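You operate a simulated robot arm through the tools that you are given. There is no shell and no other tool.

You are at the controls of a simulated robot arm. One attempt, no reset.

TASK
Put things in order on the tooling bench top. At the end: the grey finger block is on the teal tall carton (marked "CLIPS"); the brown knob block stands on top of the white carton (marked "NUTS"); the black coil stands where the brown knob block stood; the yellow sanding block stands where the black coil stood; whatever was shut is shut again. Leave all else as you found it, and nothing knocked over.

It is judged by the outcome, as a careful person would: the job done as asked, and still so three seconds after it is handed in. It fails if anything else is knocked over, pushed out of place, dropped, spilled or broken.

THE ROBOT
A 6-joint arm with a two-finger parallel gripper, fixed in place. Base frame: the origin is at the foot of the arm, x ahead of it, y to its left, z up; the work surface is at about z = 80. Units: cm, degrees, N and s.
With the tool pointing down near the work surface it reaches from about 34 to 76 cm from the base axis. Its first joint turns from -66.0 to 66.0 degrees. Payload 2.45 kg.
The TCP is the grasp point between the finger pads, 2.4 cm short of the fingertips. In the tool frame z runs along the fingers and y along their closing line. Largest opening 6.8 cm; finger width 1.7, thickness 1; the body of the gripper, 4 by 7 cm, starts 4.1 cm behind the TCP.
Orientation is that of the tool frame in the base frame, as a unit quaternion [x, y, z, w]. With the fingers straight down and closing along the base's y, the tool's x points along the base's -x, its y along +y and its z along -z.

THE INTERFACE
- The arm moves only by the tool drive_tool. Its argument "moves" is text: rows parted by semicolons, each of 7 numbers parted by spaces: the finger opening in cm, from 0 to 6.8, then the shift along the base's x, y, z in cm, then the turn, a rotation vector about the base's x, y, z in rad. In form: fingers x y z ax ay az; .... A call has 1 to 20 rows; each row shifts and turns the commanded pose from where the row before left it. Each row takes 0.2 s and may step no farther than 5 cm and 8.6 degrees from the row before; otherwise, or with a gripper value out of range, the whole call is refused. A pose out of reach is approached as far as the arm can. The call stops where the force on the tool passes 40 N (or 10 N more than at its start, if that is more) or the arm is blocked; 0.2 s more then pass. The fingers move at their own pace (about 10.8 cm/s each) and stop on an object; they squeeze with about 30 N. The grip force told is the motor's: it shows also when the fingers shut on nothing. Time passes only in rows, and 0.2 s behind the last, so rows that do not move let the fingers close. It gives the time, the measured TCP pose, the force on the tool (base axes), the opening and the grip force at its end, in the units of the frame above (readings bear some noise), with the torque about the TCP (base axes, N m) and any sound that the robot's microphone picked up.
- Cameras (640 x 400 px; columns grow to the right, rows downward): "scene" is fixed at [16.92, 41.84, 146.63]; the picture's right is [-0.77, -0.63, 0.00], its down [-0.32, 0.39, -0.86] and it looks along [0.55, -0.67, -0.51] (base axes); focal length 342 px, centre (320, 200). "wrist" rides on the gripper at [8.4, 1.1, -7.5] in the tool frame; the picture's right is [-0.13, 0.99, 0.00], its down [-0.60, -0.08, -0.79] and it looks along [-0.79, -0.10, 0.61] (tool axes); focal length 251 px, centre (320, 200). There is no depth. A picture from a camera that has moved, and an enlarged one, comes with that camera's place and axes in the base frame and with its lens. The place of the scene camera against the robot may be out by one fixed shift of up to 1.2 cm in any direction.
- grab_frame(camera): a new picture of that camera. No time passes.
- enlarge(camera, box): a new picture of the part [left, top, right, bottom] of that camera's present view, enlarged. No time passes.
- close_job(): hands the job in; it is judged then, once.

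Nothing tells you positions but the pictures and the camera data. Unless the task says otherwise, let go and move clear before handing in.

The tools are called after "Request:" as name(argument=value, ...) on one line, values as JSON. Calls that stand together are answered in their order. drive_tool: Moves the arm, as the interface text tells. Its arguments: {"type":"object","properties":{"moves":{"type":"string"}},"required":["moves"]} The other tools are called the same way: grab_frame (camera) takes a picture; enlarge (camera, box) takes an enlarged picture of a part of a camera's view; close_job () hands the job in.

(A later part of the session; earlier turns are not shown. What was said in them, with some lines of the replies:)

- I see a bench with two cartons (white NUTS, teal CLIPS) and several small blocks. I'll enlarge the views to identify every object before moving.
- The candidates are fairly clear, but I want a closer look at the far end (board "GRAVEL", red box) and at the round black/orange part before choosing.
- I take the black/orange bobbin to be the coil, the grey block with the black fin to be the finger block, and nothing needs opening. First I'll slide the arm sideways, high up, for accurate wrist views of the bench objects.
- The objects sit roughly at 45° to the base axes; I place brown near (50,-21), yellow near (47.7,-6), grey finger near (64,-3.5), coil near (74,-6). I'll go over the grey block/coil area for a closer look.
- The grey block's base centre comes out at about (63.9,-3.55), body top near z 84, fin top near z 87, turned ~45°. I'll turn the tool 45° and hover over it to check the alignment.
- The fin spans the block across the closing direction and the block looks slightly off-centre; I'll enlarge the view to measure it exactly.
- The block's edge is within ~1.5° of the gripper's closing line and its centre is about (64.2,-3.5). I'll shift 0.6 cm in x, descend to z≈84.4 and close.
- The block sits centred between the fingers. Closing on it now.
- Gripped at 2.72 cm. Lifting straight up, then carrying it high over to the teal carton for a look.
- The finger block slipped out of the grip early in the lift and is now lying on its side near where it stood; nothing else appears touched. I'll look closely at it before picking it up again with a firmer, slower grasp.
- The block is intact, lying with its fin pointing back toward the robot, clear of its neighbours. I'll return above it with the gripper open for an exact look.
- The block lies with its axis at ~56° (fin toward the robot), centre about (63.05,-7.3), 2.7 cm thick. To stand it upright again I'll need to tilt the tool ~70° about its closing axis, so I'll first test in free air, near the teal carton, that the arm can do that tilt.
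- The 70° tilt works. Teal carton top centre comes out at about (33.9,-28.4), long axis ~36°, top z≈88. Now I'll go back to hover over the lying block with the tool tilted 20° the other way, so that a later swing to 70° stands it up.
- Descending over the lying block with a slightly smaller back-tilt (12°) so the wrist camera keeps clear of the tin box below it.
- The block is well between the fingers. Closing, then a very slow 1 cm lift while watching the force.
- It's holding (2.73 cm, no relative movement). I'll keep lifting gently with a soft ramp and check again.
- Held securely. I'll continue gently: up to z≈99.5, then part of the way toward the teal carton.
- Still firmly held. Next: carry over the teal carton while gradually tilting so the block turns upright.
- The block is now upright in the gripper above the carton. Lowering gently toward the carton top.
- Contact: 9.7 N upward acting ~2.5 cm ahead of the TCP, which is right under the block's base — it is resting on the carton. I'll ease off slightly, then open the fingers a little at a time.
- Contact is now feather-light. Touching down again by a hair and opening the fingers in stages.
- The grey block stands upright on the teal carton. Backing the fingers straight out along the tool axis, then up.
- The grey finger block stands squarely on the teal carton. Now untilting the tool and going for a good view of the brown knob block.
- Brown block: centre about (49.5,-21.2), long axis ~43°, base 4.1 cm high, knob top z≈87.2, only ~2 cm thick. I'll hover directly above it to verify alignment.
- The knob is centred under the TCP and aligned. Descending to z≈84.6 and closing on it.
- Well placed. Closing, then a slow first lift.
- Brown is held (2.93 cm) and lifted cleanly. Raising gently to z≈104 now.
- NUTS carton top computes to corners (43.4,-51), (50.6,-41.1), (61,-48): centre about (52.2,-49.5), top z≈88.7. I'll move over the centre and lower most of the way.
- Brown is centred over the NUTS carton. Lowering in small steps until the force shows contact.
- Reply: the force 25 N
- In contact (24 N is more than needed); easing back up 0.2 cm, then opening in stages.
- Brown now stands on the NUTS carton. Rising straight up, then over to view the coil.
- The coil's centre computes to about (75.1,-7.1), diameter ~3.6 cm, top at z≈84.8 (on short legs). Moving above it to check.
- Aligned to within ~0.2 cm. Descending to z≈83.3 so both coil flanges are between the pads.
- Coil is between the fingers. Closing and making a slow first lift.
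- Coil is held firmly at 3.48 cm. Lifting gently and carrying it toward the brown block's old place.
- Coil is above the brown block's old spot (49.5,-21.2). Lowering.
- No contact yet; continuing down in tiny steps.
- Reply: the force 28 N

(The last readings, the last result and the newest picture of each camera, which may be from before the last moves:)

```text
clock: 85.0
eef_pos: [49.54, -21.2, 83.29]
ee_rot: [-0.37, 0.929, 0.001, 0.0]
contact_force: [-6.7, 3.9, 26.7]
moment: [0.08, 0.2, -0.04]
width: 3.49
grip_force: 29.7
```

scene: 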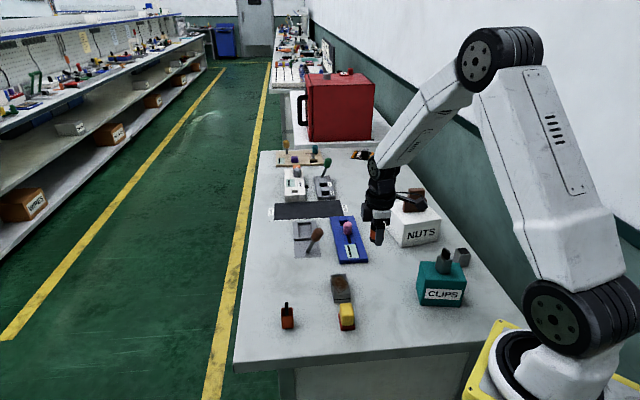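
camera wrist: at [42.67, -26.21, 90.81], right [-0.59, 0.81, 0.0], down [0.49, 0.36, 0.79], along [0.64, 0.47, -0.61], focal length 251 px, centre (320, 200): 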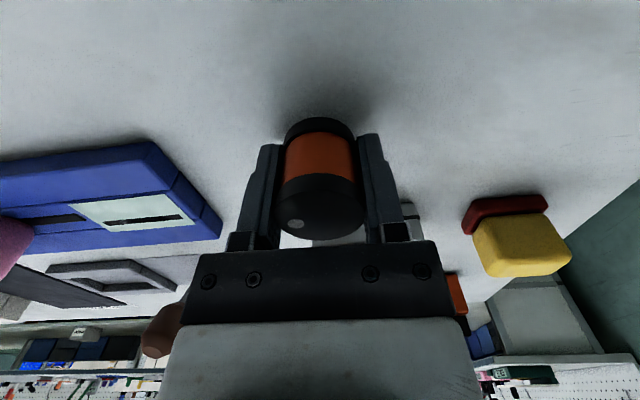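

Firm contact. Easing back slightly before releasing.

Request:
drive_tool(moves="0 0 0 0.05 0 0 0; 0 0 0 0.02 0 0 0; 0 0 0 0 0 0 0")

Request:
drive_tool(moves="3.6 0 0 0 0 0 0; 4 0 0 0 0 0 0; 4.8 0 0 0 0 0 0; 5.6 0 0 0 0 0 0; 6.6 0 0 0 0 0 0; 6.6 0 0 0 0 0 0")

Request:
grab_frame(camera="wrist")

Request:
enlarge(camera="scene", box=[320, 220, 420, 310])

```text
clock: 85.8
eef_pos: [49.69, -21.28, 83.22]
ee_rot: [-0.371, 0.929, 0.0, 0.001]
contact_force: [1.7, 3.9, 15.9]
moment: [0.13, -0.01, 0.02]
width: 3.49
grip_force: 29.8
```

```text
clock: 87.2
eef_pos: [49.63, -21.24, 83.28]
ee_rot: [-0.371, 0.929, 0.001, 0.0]
contact_force: [0.0, 0.0, -0.5]
moment: [0.0, 0.0, -0.01]
width: 6.61
grip_force: 0.2
```

```text
taken
camera wrist: at [42.67, -26.24, 90.68], right [-0.59, 0.81, 0.0], down [0.49, 0.36, 0.79], along [0.64, 0.47, -0.61], focal length 251 px, centre (320, 200)
```

wrist: 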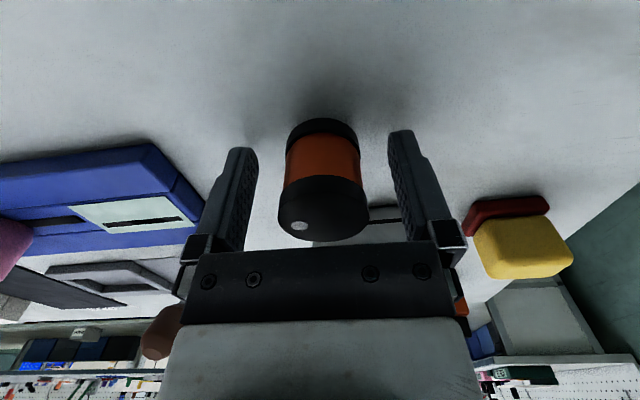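

```text
4.44 times, centred on (370, 265) of scene
camera zoom: at [16.92, 41.84, 146.63], right [-0.77, -0.63, 0.0], down [-0.32, 0.39, -0.86], along [0.55, -0.67, -0.51], focal length 1520 px, centre (98, -89)
```

zoom: 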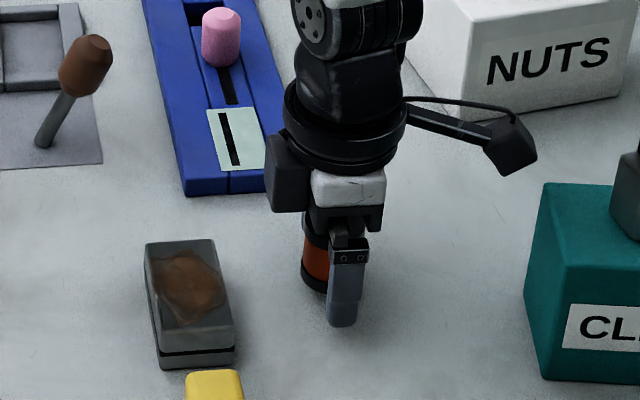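

The coil stands at the brown block's old place. Rising straight up and moving to view the yellow sanding block.

Request:
drive_tool(moves="6.6 0 0 0.4 0 0 0; 6.6 0 0 1 0 0 0; 6.6 0 0 2 0 0 0; 6.6 0 0 3 0 0 0; 6.6 0 0 4 0 0 0; 6.6 0 0 4 0 0 0; 6.6 0 0 4 0 0 0; 6.6 0 0 2.6 0 0 0; 6.8 -2.5 3 0 0 0 0; 6.8 -2.5 3 0 0 0 0; 6.8 -2.5 3 0 0 0 0; 6.8 0 0 0 0 0 0; 6.8 0 0 0 0 0 0")

Request:
grab_frame(camera="wrist")

Request:
enlarge(camera="wrist", box=[270, 30, 390, 130])

Request:
grab_frame(camera="scene")

```text
clock: 90.0
eef_pos: [42.07, -11.94, 104.33]
ee_rot: [-0.371, 0.929, 0.001, 0.0]
contact_force: [1.1, -0.5, 1.4]
moment: [-0.01, 0.02, 0.02]
width: 6.8
grip_force: 0.1
```

```text
taken
camera wrist: at [35.22, -16.95, 111.72], right [-0.59, 0.81, 0.0], down [0.49, 0.36, 0.79], along [0.64, 0.47, -0.61], focal length 251 px, centre (320, 200)
```

wrist: 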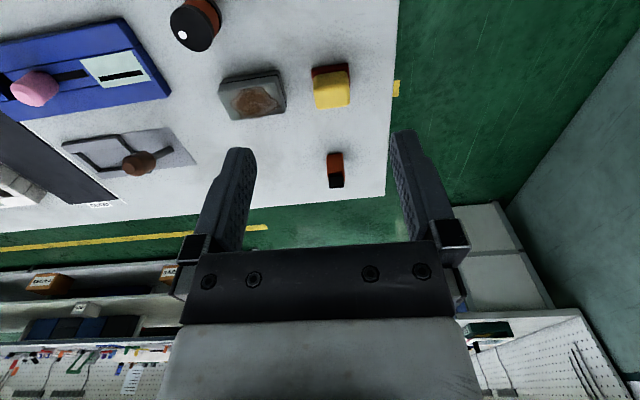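

```text
4.00 times, centred on (330, 80) of wrist
camera zoom: at [35.22, -16.95, 111.72], right [-0.59, 0.81, 0.0], down [0.49, 0.36, 0.79], along [0.64, 0.47, -0.61], focal length 1006 px, centre (280, 680)
```

zoom: 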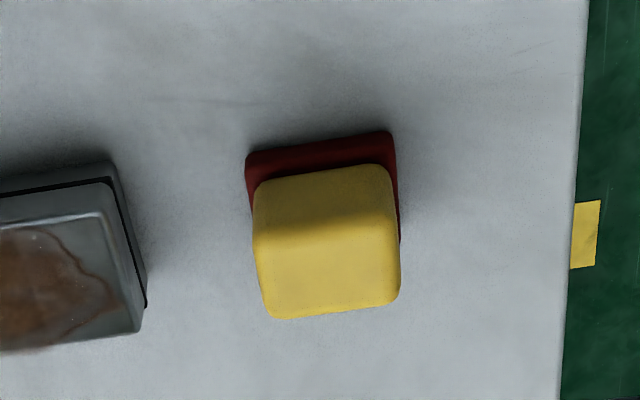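

```text
taken
```

scene: 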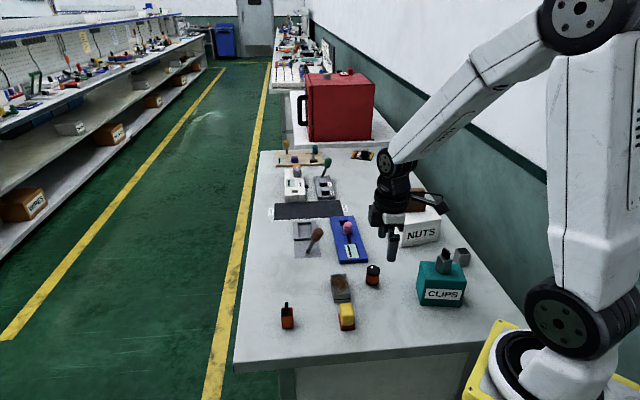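

Yellow block: centre about (47.45,-6.27), top z≈84.8, ~4 cm wide along the closing direction (its red sole ~4.5 cm). The tin box is ~2 cm clear of the fingers. Hovering above to verify.

Request:
drive_tool(moves="6.2 1.82 1.98 -2.8 0 0 0.04; 6.2 1.82 1.98 -2.8 0 0 0; 6.2 1.82 1.97 -2.8 0 0 0; 6.2 0 0 0 0 0 0; 6.2 0 0 0 0 0 0; 6.2 0 0 0 0 0 0")

Request:
grab_frame(camera="wrist")

Request:
enlarge(camera="wrist", box=[260, 10, 380, 110])

```text
clock: 91.4
eef_pos: [47.64, -5.96, 96.07]
ee_rot: [-0.388, 0.921, 0.002, 0.001]
contact_force: [0.0, -0.6, 0.1]
moment: [0.01, 0.01, -0.02]
width: 6.22
grip_force: 0.2
```

```text
taken
camera wrist: at [40.86, -11.35, 103.5], right [-0.62, 0.78, 0.0], down [0.48, 0.38, 0.79], along [0.62, 0.49, -0.61], focal length 251 px, centre (320, 200)
```

wrist: 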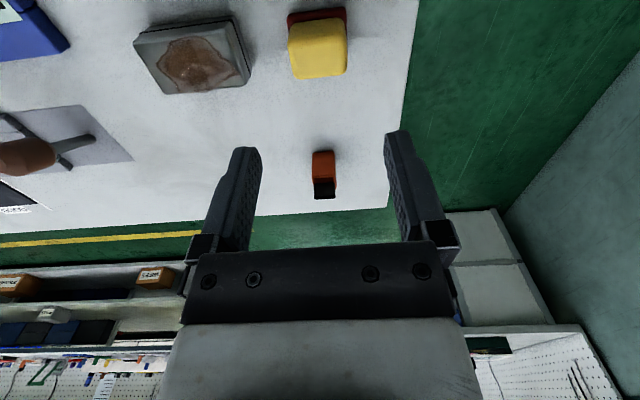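

```text
4.00 times, centred on (320, 60) of wrist
camera zoom: at [40.86, -11.35, 103.5], right [-0.62, 0.78, 0.0], down [0.48, 0.38, 0.79], along [0.62, 0.49, -0.61], focal length 1006 px, centre (320, 760)
```

zoom: 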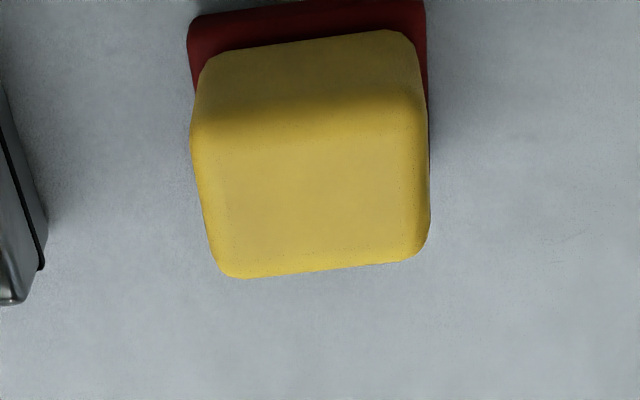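

Centre refined to (47.4,-6.38); correcting by (-0.22,-0.38) and descending to z≈84.

Request:
drive_tool(moves="6.4 -0.22 -0.38 -1.5 0 0 0; 6.4 0 0 -2.5 0 0 0; 6.4 0 0 -2.5 0 0 0; 6.4 0 0 -2.2 0 0 0; 6.4 0 0 -1.5 0 0 0; 6.4 0 0 -1.1 0 0 0; 6.4 0 0 -0.7 0 0 0; 6.4 0 0 0 0 0 0")

Request:
grab_frame(camera="wrist")

Request:
enlarge(camera="scene", box=[290, 230, 410, 340])

```text
clock: 93.2
eef_pos: [47.44, -6.69, 83.9]
ee_rot: [-0.388, 0.922, 0.001, 0.001]
contact_force: [-0.6, -0.7, -0.7]
moment: [-0.01, 0.02, 0.02]
width: 6.4
grip_force: 0.1
```

```text
taken
camera wrist: at [40.65, -11.99, 91.3], right [-0.62, 0.78, 0.0], down [0.48, 0.38, 0.79], along [0.62, 0.49, -0.61], focal length 251 px, centre (320, 200)
```

wrist: 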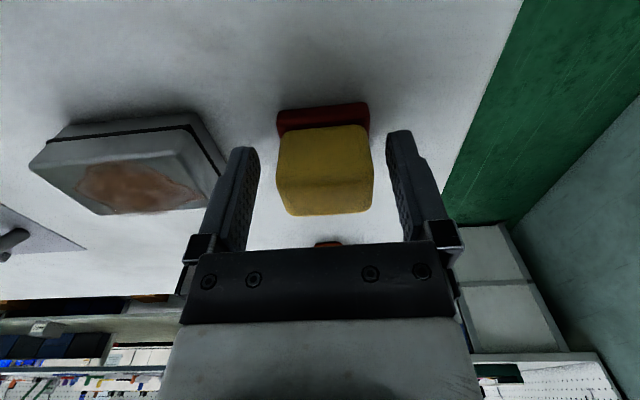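

```text
3.64 times, centred on (350, 285) of scene
camera zoom: at [16.92, 41.84, 146.63], right [-0.77, -0.63, 0.0], down [-0.32, 0.39, -0.86], along [0.55, -0.67, -0.51], focal length 1244 px, centre (211, -109)
```

zoom: 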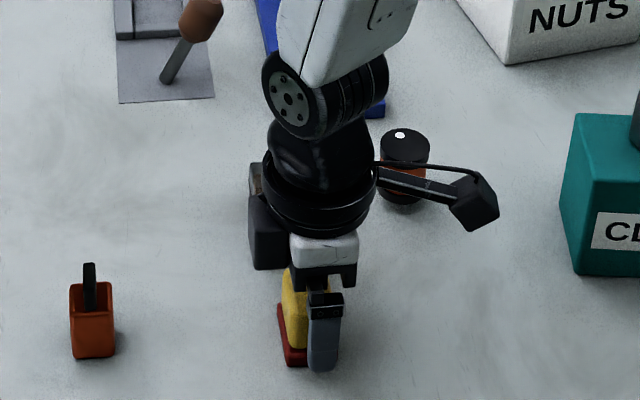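

The fingers sit ~0.5 cm toward the near side of the block; nudging forward along the block by that amount, then closing.

Request:
drive_tool(moves="6.4 0.35 0.32 0 0 0 0; 6.4 0 0 0 0 0 0; 0 0 0 0 0 0 0; 0 0 0 0 0 0 0; 0 0 0 0 0 0 0; 0 0 0 0 0 0 0; 0 0 0 0 0 0 0")

Request:
drive_tool(moves="0 0 0 0.2 0 0 0; 0 0 0 0.3 0 0 0; 0 0 0 0.4 0 0 0; 0 0 0 0.4 0 0 0; 0 0 0 0.4 0 0 0; 0 0 0 0.3 0 0 0; 0 0 0 0 0 0 0")

Request:
grab_frame(camera="wrist")

Request:
enlarge(camera="scene", box=[290, 230, 410, 340])

```text
clock: 94.8
eef_pos: [47.73, -6.44, 83.89]
ee_rot: [-0.389, 0.921, 0.001, 0.0]
contact_force: [0.1, -0.2, -0.6]
moment: [0.01, -0.01, -0.03]
width: 4.53
grip_force: 30.0
```

```text
clock: 96.4
eef_pos: [47.65, -6.37, 85.89]
ee_rot: [-0.389, 0.921, 0.001, 0.0]
contact_force: [0.2, -0.8, 0.1]
moment: [0.0, -0.01, 0.0]
width: 4.54
grip_force: 30.0
```

```text
taken
camera wrist: at [40.95, -11.58, 93.35], right [-0.62, 0.78, 0.0], down [0.48, 0.38, 0.79], along [0.62, 0.49, -0.61], focal length 251 px, centre (320, 200)
```

wrist: 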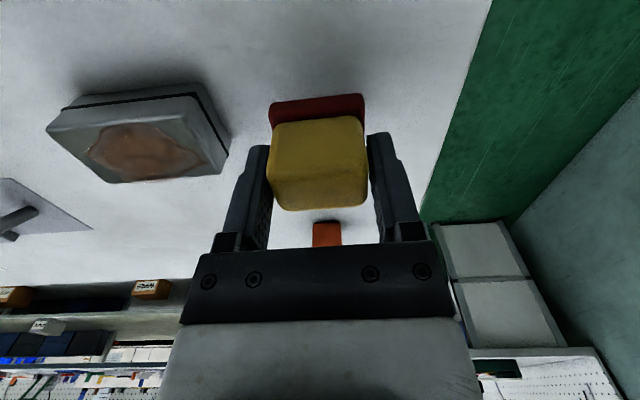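

```text
3.64 times, centred on (350, 285) of scene
camera zoom: at [16.92, 41.84, 146.63], right [-0.77, -0.63, 0.0], down [-0.32, 0.39, -0.86], along [0.55, -0.67, -0.51], focal length 1244 px, centre (211, -109)
```

zoom: 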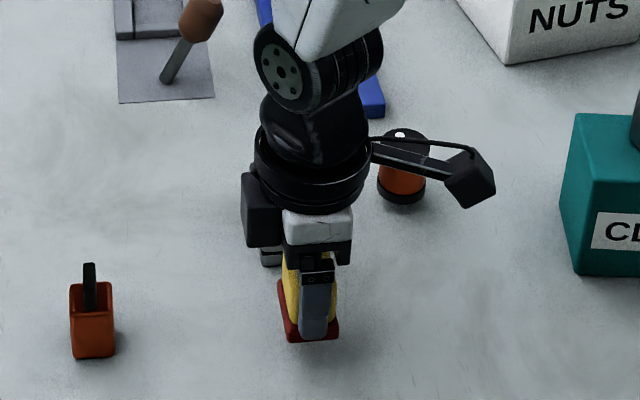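

Yellow (with its red sole) is held at 4.54 cm and lifted cleanly. Raising gently, then carrying to the coil's old place (75.1,-7.1).

Request:
drive_tool(moves="0 0 0 0.4 0 0 0; 0 0 0 0.8 0 0 0; 0 0 0 1.2 0 0 0; 0 0 0 1.4 0 0 0; 0 0 0 1.4 0 0 0; 0 0 0 1.4 0 0 0; 0 0 0 1.4 0 0 0; 0 0 0 1.4 0 0 0; 0 0 0 0.9 0 0 0; 0 0 0 0.4 0 0 0; 0 0 0 0 0 0 0")

Request:
drive_tool(moves="0 0.5 -0.04 0 0 0 0; 0 1 -0.04 0 0 0 0; 0 1.5 -0.04 0 0 0 0; 0 1.8 -0.04 0 0 0 0; 0 1.8 -0.04 0 0 0 0; 0 1.8 -0.04 0 0 0 0; 0 1.8 -0.04 0 0 0 0; 0 1.8 -0.04 0 0 0 0; 0 1.8 -0.05 0 0 0 0; 0 1.8 -0.05 0 0 0 0; 0 1.8 -0.05 0 0 0 0; 0 1.8 -0.05 0 0 0 0; 0 1.8 -0.05 0 0 0 0; 0 1.8 -0.05 0 0 0 0; 0 1.8 -0.04 0 0 0 0; 0 1.5 -0.04 0 0 0 0; 0 1 -0.02 0 0 0 0; 0 0.5 0 0 0 0 0; 0 0 0 0 0 0 0")

Request:
grab_frame(camera="wrist")

Request:
grab_frame(camera="scene")

```text
clock: 98.8
eef_pos: [47.69, -6.27, 96.67]
ee_rot: [-0.389, 0.921, 0.001, 0.0]
contact_force: [0.1, -1.0, 0.1]
moment: [-0.03, -0.03, 0.02]
width: 4.54
grip_force: 29.9
```

```text
clock: 102.8
eef_pos: [75.37, -7.12, 96.48]
ee_rot: [-0.389, 0.921, 0.001, 0.0]
contact_force: [0.6, 0.6, 0.2]
moment: [0.02, 0.0, -0.02]
width: 4.53
grip_force: 29.5
```

```text
taken
camera wrist: at [68.68, -12.31, 103.94], right [-0.62, 0.78, 0.0], down [0.48, 0.38, 0.79], along [0.62, 0.49, -0.61], focal length 251 px, centre (320, 200)
```

wrist: 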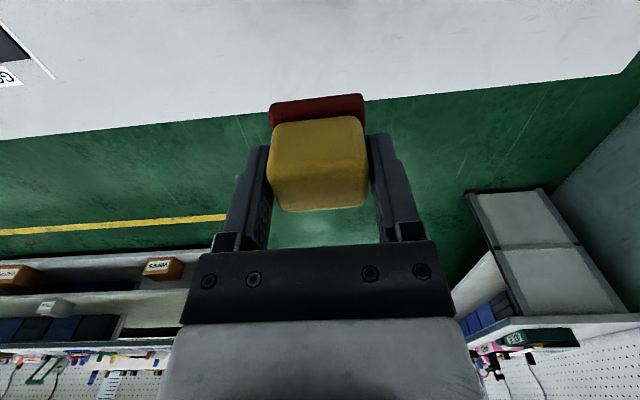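

```text
taken
```

scene: 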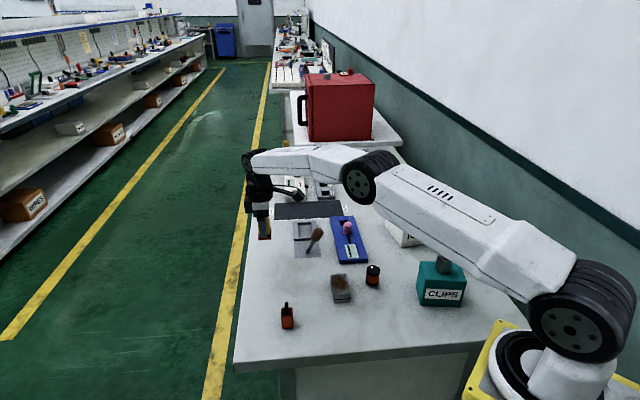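

Above the coil's old spot. Lowering gently.

Request:
drive_tool(moves="0 0 0 -0.5 0 0 0; 0 0 0 -1 0 0 0; 0 0 0 -1.4 0 0 0; 0 0 0 -1.4 0 0 0; 0 0 0 -1.4 0 0 0; 0 0 0 -1.4 0 0 0; 0 0 0 -1.4 0 0 0; 0 0 0 -1.4 0 0 0; 0 0 0 -1 0 0 0; 0 0 0 -0.7 0 0 0; 0 0 0 -0.4 0 0 0; 0 0 0 0 0 0 0")

Request:
drive_tool(moves="0 0 0 -0.2 0 0 0; 0 0 0 -0.2 0 0 0; 0 0 0 -0.15 0 0 0; 0 0 0 0 0 0 0")

Request:
grab_frame(camera="wrist")

Request:
enlarge(camera="scene", box=[220, 200, 340, 310])

```text
clock: 105.4
eef_pos: [75.31, -6.99, 84.6]
ee_rot: [-0.389, 0.921, 0.002, 0.001]
contact_force: [-0.1, 0.4, -0.6]
moment: [0.02, 0.01, 0.01]
width: 4.53
grip_force: 30.1
```

```text
clock: 106.4
eef_pos: [75.27, -6.95, 84.15]
ee_rot: [-0.389, 0.921, 0.001, 0.001]
contact_force: [0.6, -0.2, -0.2]
moment: [-0.01, 0.03, 0.0]
width: 4.52
grip_force: 30.1
```

```text
taken
camera wrist: at [68.55, -12.3, 91.46], right [-0.62, 0.78, 0.0], down [0.48, 0.38, 0.79], along [0.62, 0.49, -0.61], focal length 251 px, centre (320, 200)
```

wrist: 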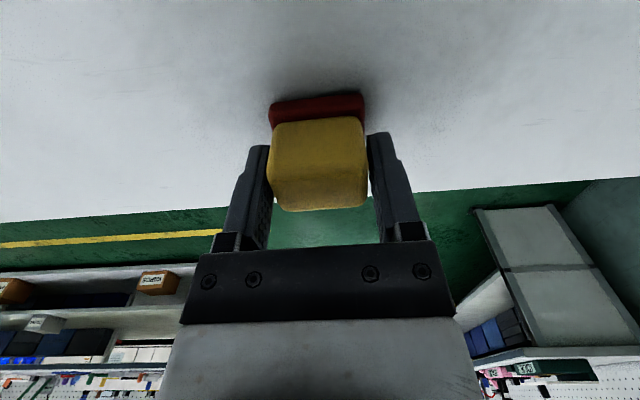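

```text
3.64 times, centred on (280, 255) of scene
camera zoom: at [16.92, 41.84, 146.63], right [-0.77, -0.63, 0.0], down [-0.32, 0.39, -0.86], along [0.55, -0.67, -0.51], focal length 1244 px, centre (466, 0)
```

zoom: 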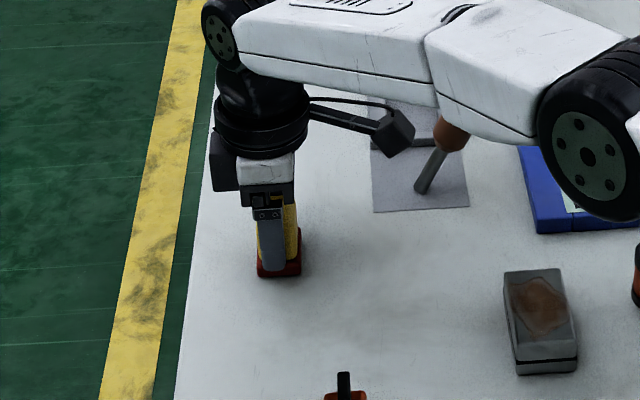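

Nearly there; last tenths in tiny steps.

Request:
drive_tool(moves="0 0 0 -0.07 0 0 0; 0 0 0 -0.05 0 0 0; 0 0 0 0 0 0 0")

```text
clock: 107.2
eef_pos: [75.3, -6.96, 83.99]
ee_rot: [-0.389, 0.921, 0.001, 0.001]
contact_force: [-0.2, -0.2, -0.3]
moment: [-0.01, 0.01, 0.03]
width: 4.5
grip_force: 29.8
```

Request:
drive_tool(moves="0 0 0 -0.05 0 0 0; 0 0 0 0 0 0 0")

```text
clock: 107.8
eef_pos: [75.16, -7.02, 83.84]
ee_rot: [-0.389, 0.921, 0.001, 0.001]
contact_force: [-0.1, 0.9, 0.3]
moment: [0.01, 0.0, 0.01]
width: 4.54
grip_force: 30.3
```

No contact force yet; the sole must be just above the table. Another tiny step or two.

Request:
drive_tool(moves="0 0 0 -0.05 0 0 0; 0 0 0 0 0 0 0")

Request:
enlarge(camera="wrist", box=[250, 70, 390, 180])

```text
clock: 108.4
eef_pos: [75.3, -7.02, 83.86]
ee_rot: [-0.389, 0.921, 0.001, 0.0]
contact_force: [-0.7, 0.7, 1.5]
moment: [0.01, -0.03, -0.04]
width: 4.53
grip_force: 29.6
```

```text
3.64 times, centred on (320, 125) of wrist
camera zoom: at [68.52, -12.29, 91.31], right [-0.62, 0.78, 0.0], down [0.48, 0.38, 0.79], along [0.62, 0.49, -0.61], focal length 914 px, centre (320, 473)
```

zoom: 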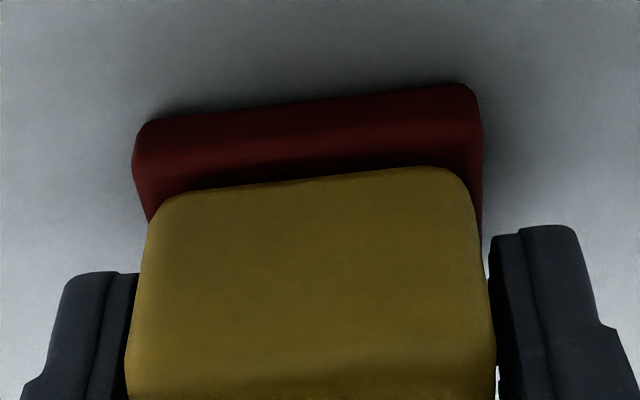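

Request:
drive_tool(moves="0 0 0 -0.04 0 0 0; 0 0 0 0 0 0 0")

```text
clock: 109.0
eef_pos: [75.31, -6.94, 83.88]
ee_rot: [-0.389, 0.921, 0.0, 0.001]
contact_force: [-4.0, 0.6, 7.8]
moment: [-0.03, 0.19, 0.03]
width: 4.52
grip_force: 30.0
```

The block is now resting on the table with ~8 N. Opening the fingers in stages.

Request:
drive_tool(moves="4.7 0 0 0 0 0 0; 5 0 0 0 0 0 0; 5.5 0 0 0 0 0 0; 6.1 0 0 0 0 0 0; 6.7 0 0 0 0 0 0; 6.7 0 0 0 0 0 0")

Request:
grab_frame(camera="wrist")

Request:
enlarge(camera="scene", box=[220, 200, 340, 310])

```text
clock: 110.4
eef_pos: [75.15, -6.95, 83.72]
ee_rot: [-0.389, 0.921, 0.001, 0.0]
contact_force: [0.6, -0.1, 0.4]
moment: [-0.02, -0.02, 0.01]
width: 6.72
grip_force: 0.1
```

```text
taken
camera wrist: at [68.54, -12.3, 91.21], right [-0.62, 0.78, 0.0], down [0.48, 0.38, 0.79], along [0.62, 0.49, -0.61], focal length 251 px, centre (320, 200)
```

wrist: 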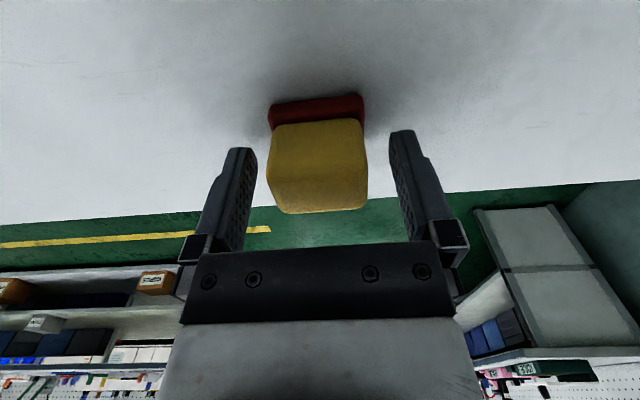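

```text
3.64 times, centred on (280, 255) of scene
camera zoom: at [16.92, 41.84, 146.63], right [-0.77, -0.63, 0.0], down [-0.32, 0.39, -0.86], along [0.55, -0.67, -0.51], focal length 1244 px, centre (466, 0)
```

zoom: 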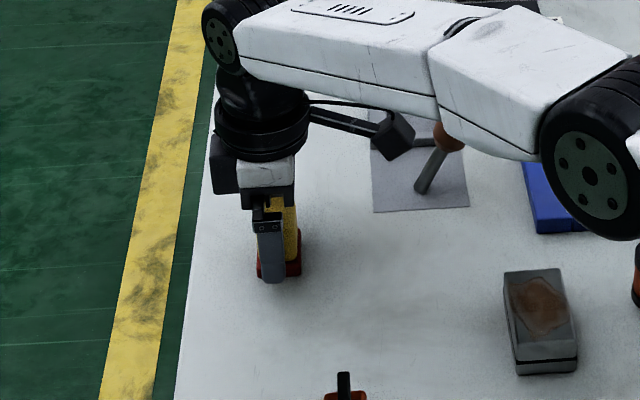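

Yellow stands where the coil stood. Rising straight up, then backing off to inspect everything.

Request:
drive_tool(moves="6.7 0 0 0.4 0 0 0; 6.7 0 0 1 0 0 0; 6.7 0 0 2 0 0 0; 6.7 0 0 3 0 0 0; 6.7 0 0 4 0 0 0; 6.7 0 0 4 0 0 0; 6.7 0 0 4 0 0 0; 6.7 0 0 4 0 0 0; 6.7 -4 0 1 0 0 0; 6.7 -4.4 0 1 0 0 0; 6.7 -4.4 0 1 0 0 0; 6.7 -4.4 0 1 0 0 0; 6.7 -4.4 0 1 0 0 0; 6.7 -4.4 -1 1 0 0 0; 6.7 -4.4 -2 0 0 0 0; 6.7 -3 -3 0 0 0 0; 6.7 0 0 0 0 0 0; 6.7 0 0 0 0 0 0")

Request:
grab_frame(camera="wrist")

Request:
grab_frame(camera="scene")

Request:
enlarge(camera="scene", box=[230, 230, 400, 346])

Request:
enlarge(camera="scene", box=[350, 170, 500, 320])

```text
clock: 114.2
eef_pos: [41.89, -13.19, 112.18]
ee_rot: [-0.39, 0.921, 0.001, 0.001]
contact_force: [0.1, 0.2, -0.4]
moment: [0.01, 0.0, -0.03]
width: 6.7
grip_force: 0.1
```

```text
taken
camera wrist: at [35.2, -18.48, 119.57], right [-0.62, 0.78, 0.0], down [0.48, 0.38, 0.79], along [0.62, 0.49, -0.61], focal length 251 px, centre (320, 200)
```

wrist: 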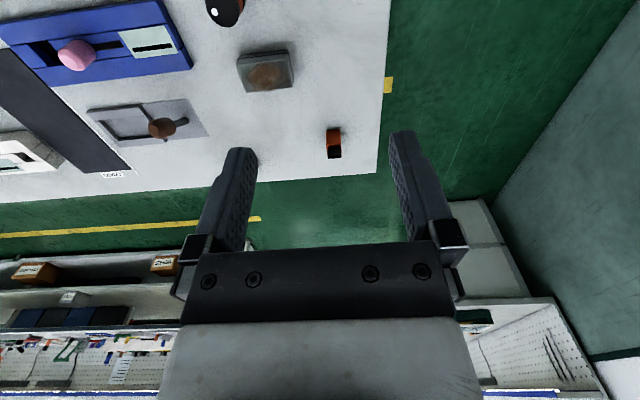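

```text
taken
```

scene: 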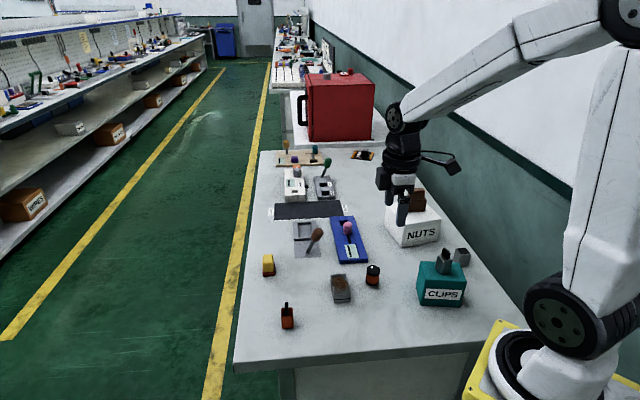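

```text
3.45 times, centred on (315, 288) of scene
camera zoom: at [16.92, 41.84, 146.63], right [-0.77, -0.63, 0.0], down [-0.32, 0.39, -0.86], along [0.55, -0.67, -0.51], focal length 1180 px, centre (337, -103)
```

zoom: 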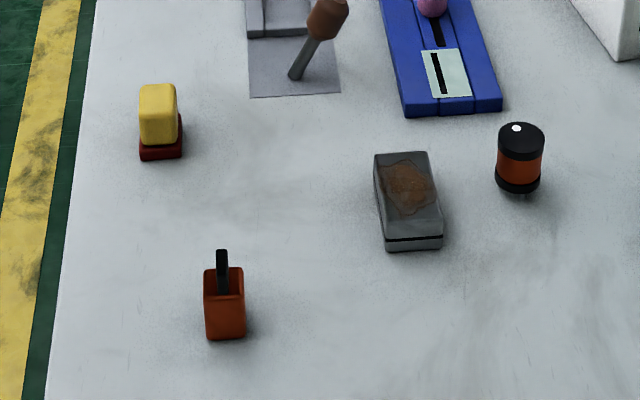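

```text
2.67 times, centred on (425, 245) of scene
camera zoom: at [16.92, 41.84, 146.63], right [-0.77, -0.63, 0.0], down [-0.32, 0.39, -0.86], along [0.55, -0.67, -0.51], focal length 912 px, centre (40, 80)
```

zoom: 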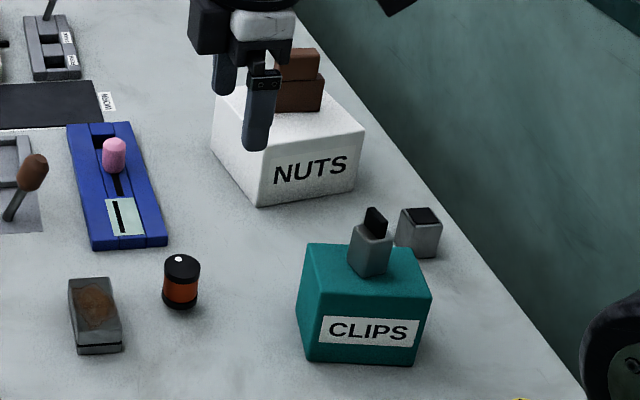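

Everything is where it should be: the grey finger block stands on the teal CLIPS carton and the brown knob block on the white NUTS carton. The coil is at brown's old spot and the yellow block at the coil's old spot. The cartons, tin box and orange block have not moved, the gripper is clear, and nothing shut was opened, so I'm handing in.

Request:
close_job()

```text
The job is handed in.
```

I've handed the job in, and the last pictures show everything where you asked. However, I dropped the grey finger block once along the way.

- **Grey finger block:** it stands upright on the teal CLIPS carton. It slipped out of the gripper on my first lift and landed on its side on the bench. I picked it up again more slowly, turned it upright and set it on the carton. It hit nothing else, and I saw no damage in the pictures.
- **Brown knob block:** it stands on top of the white NUTS carton, near the middle.
- **Black coil:** it stands where the brown block stood, to within a few millimetres as measured.
- **Yellow sanding block:** it stands, on its red sole, where the coil stood, again to within a few millimetres.

Nothing that was shut needed opening, so I opened nothing. In the final pictures the cartons, the tin box and the orange block match their starting positions. The gripper is open and well clear of the bench.
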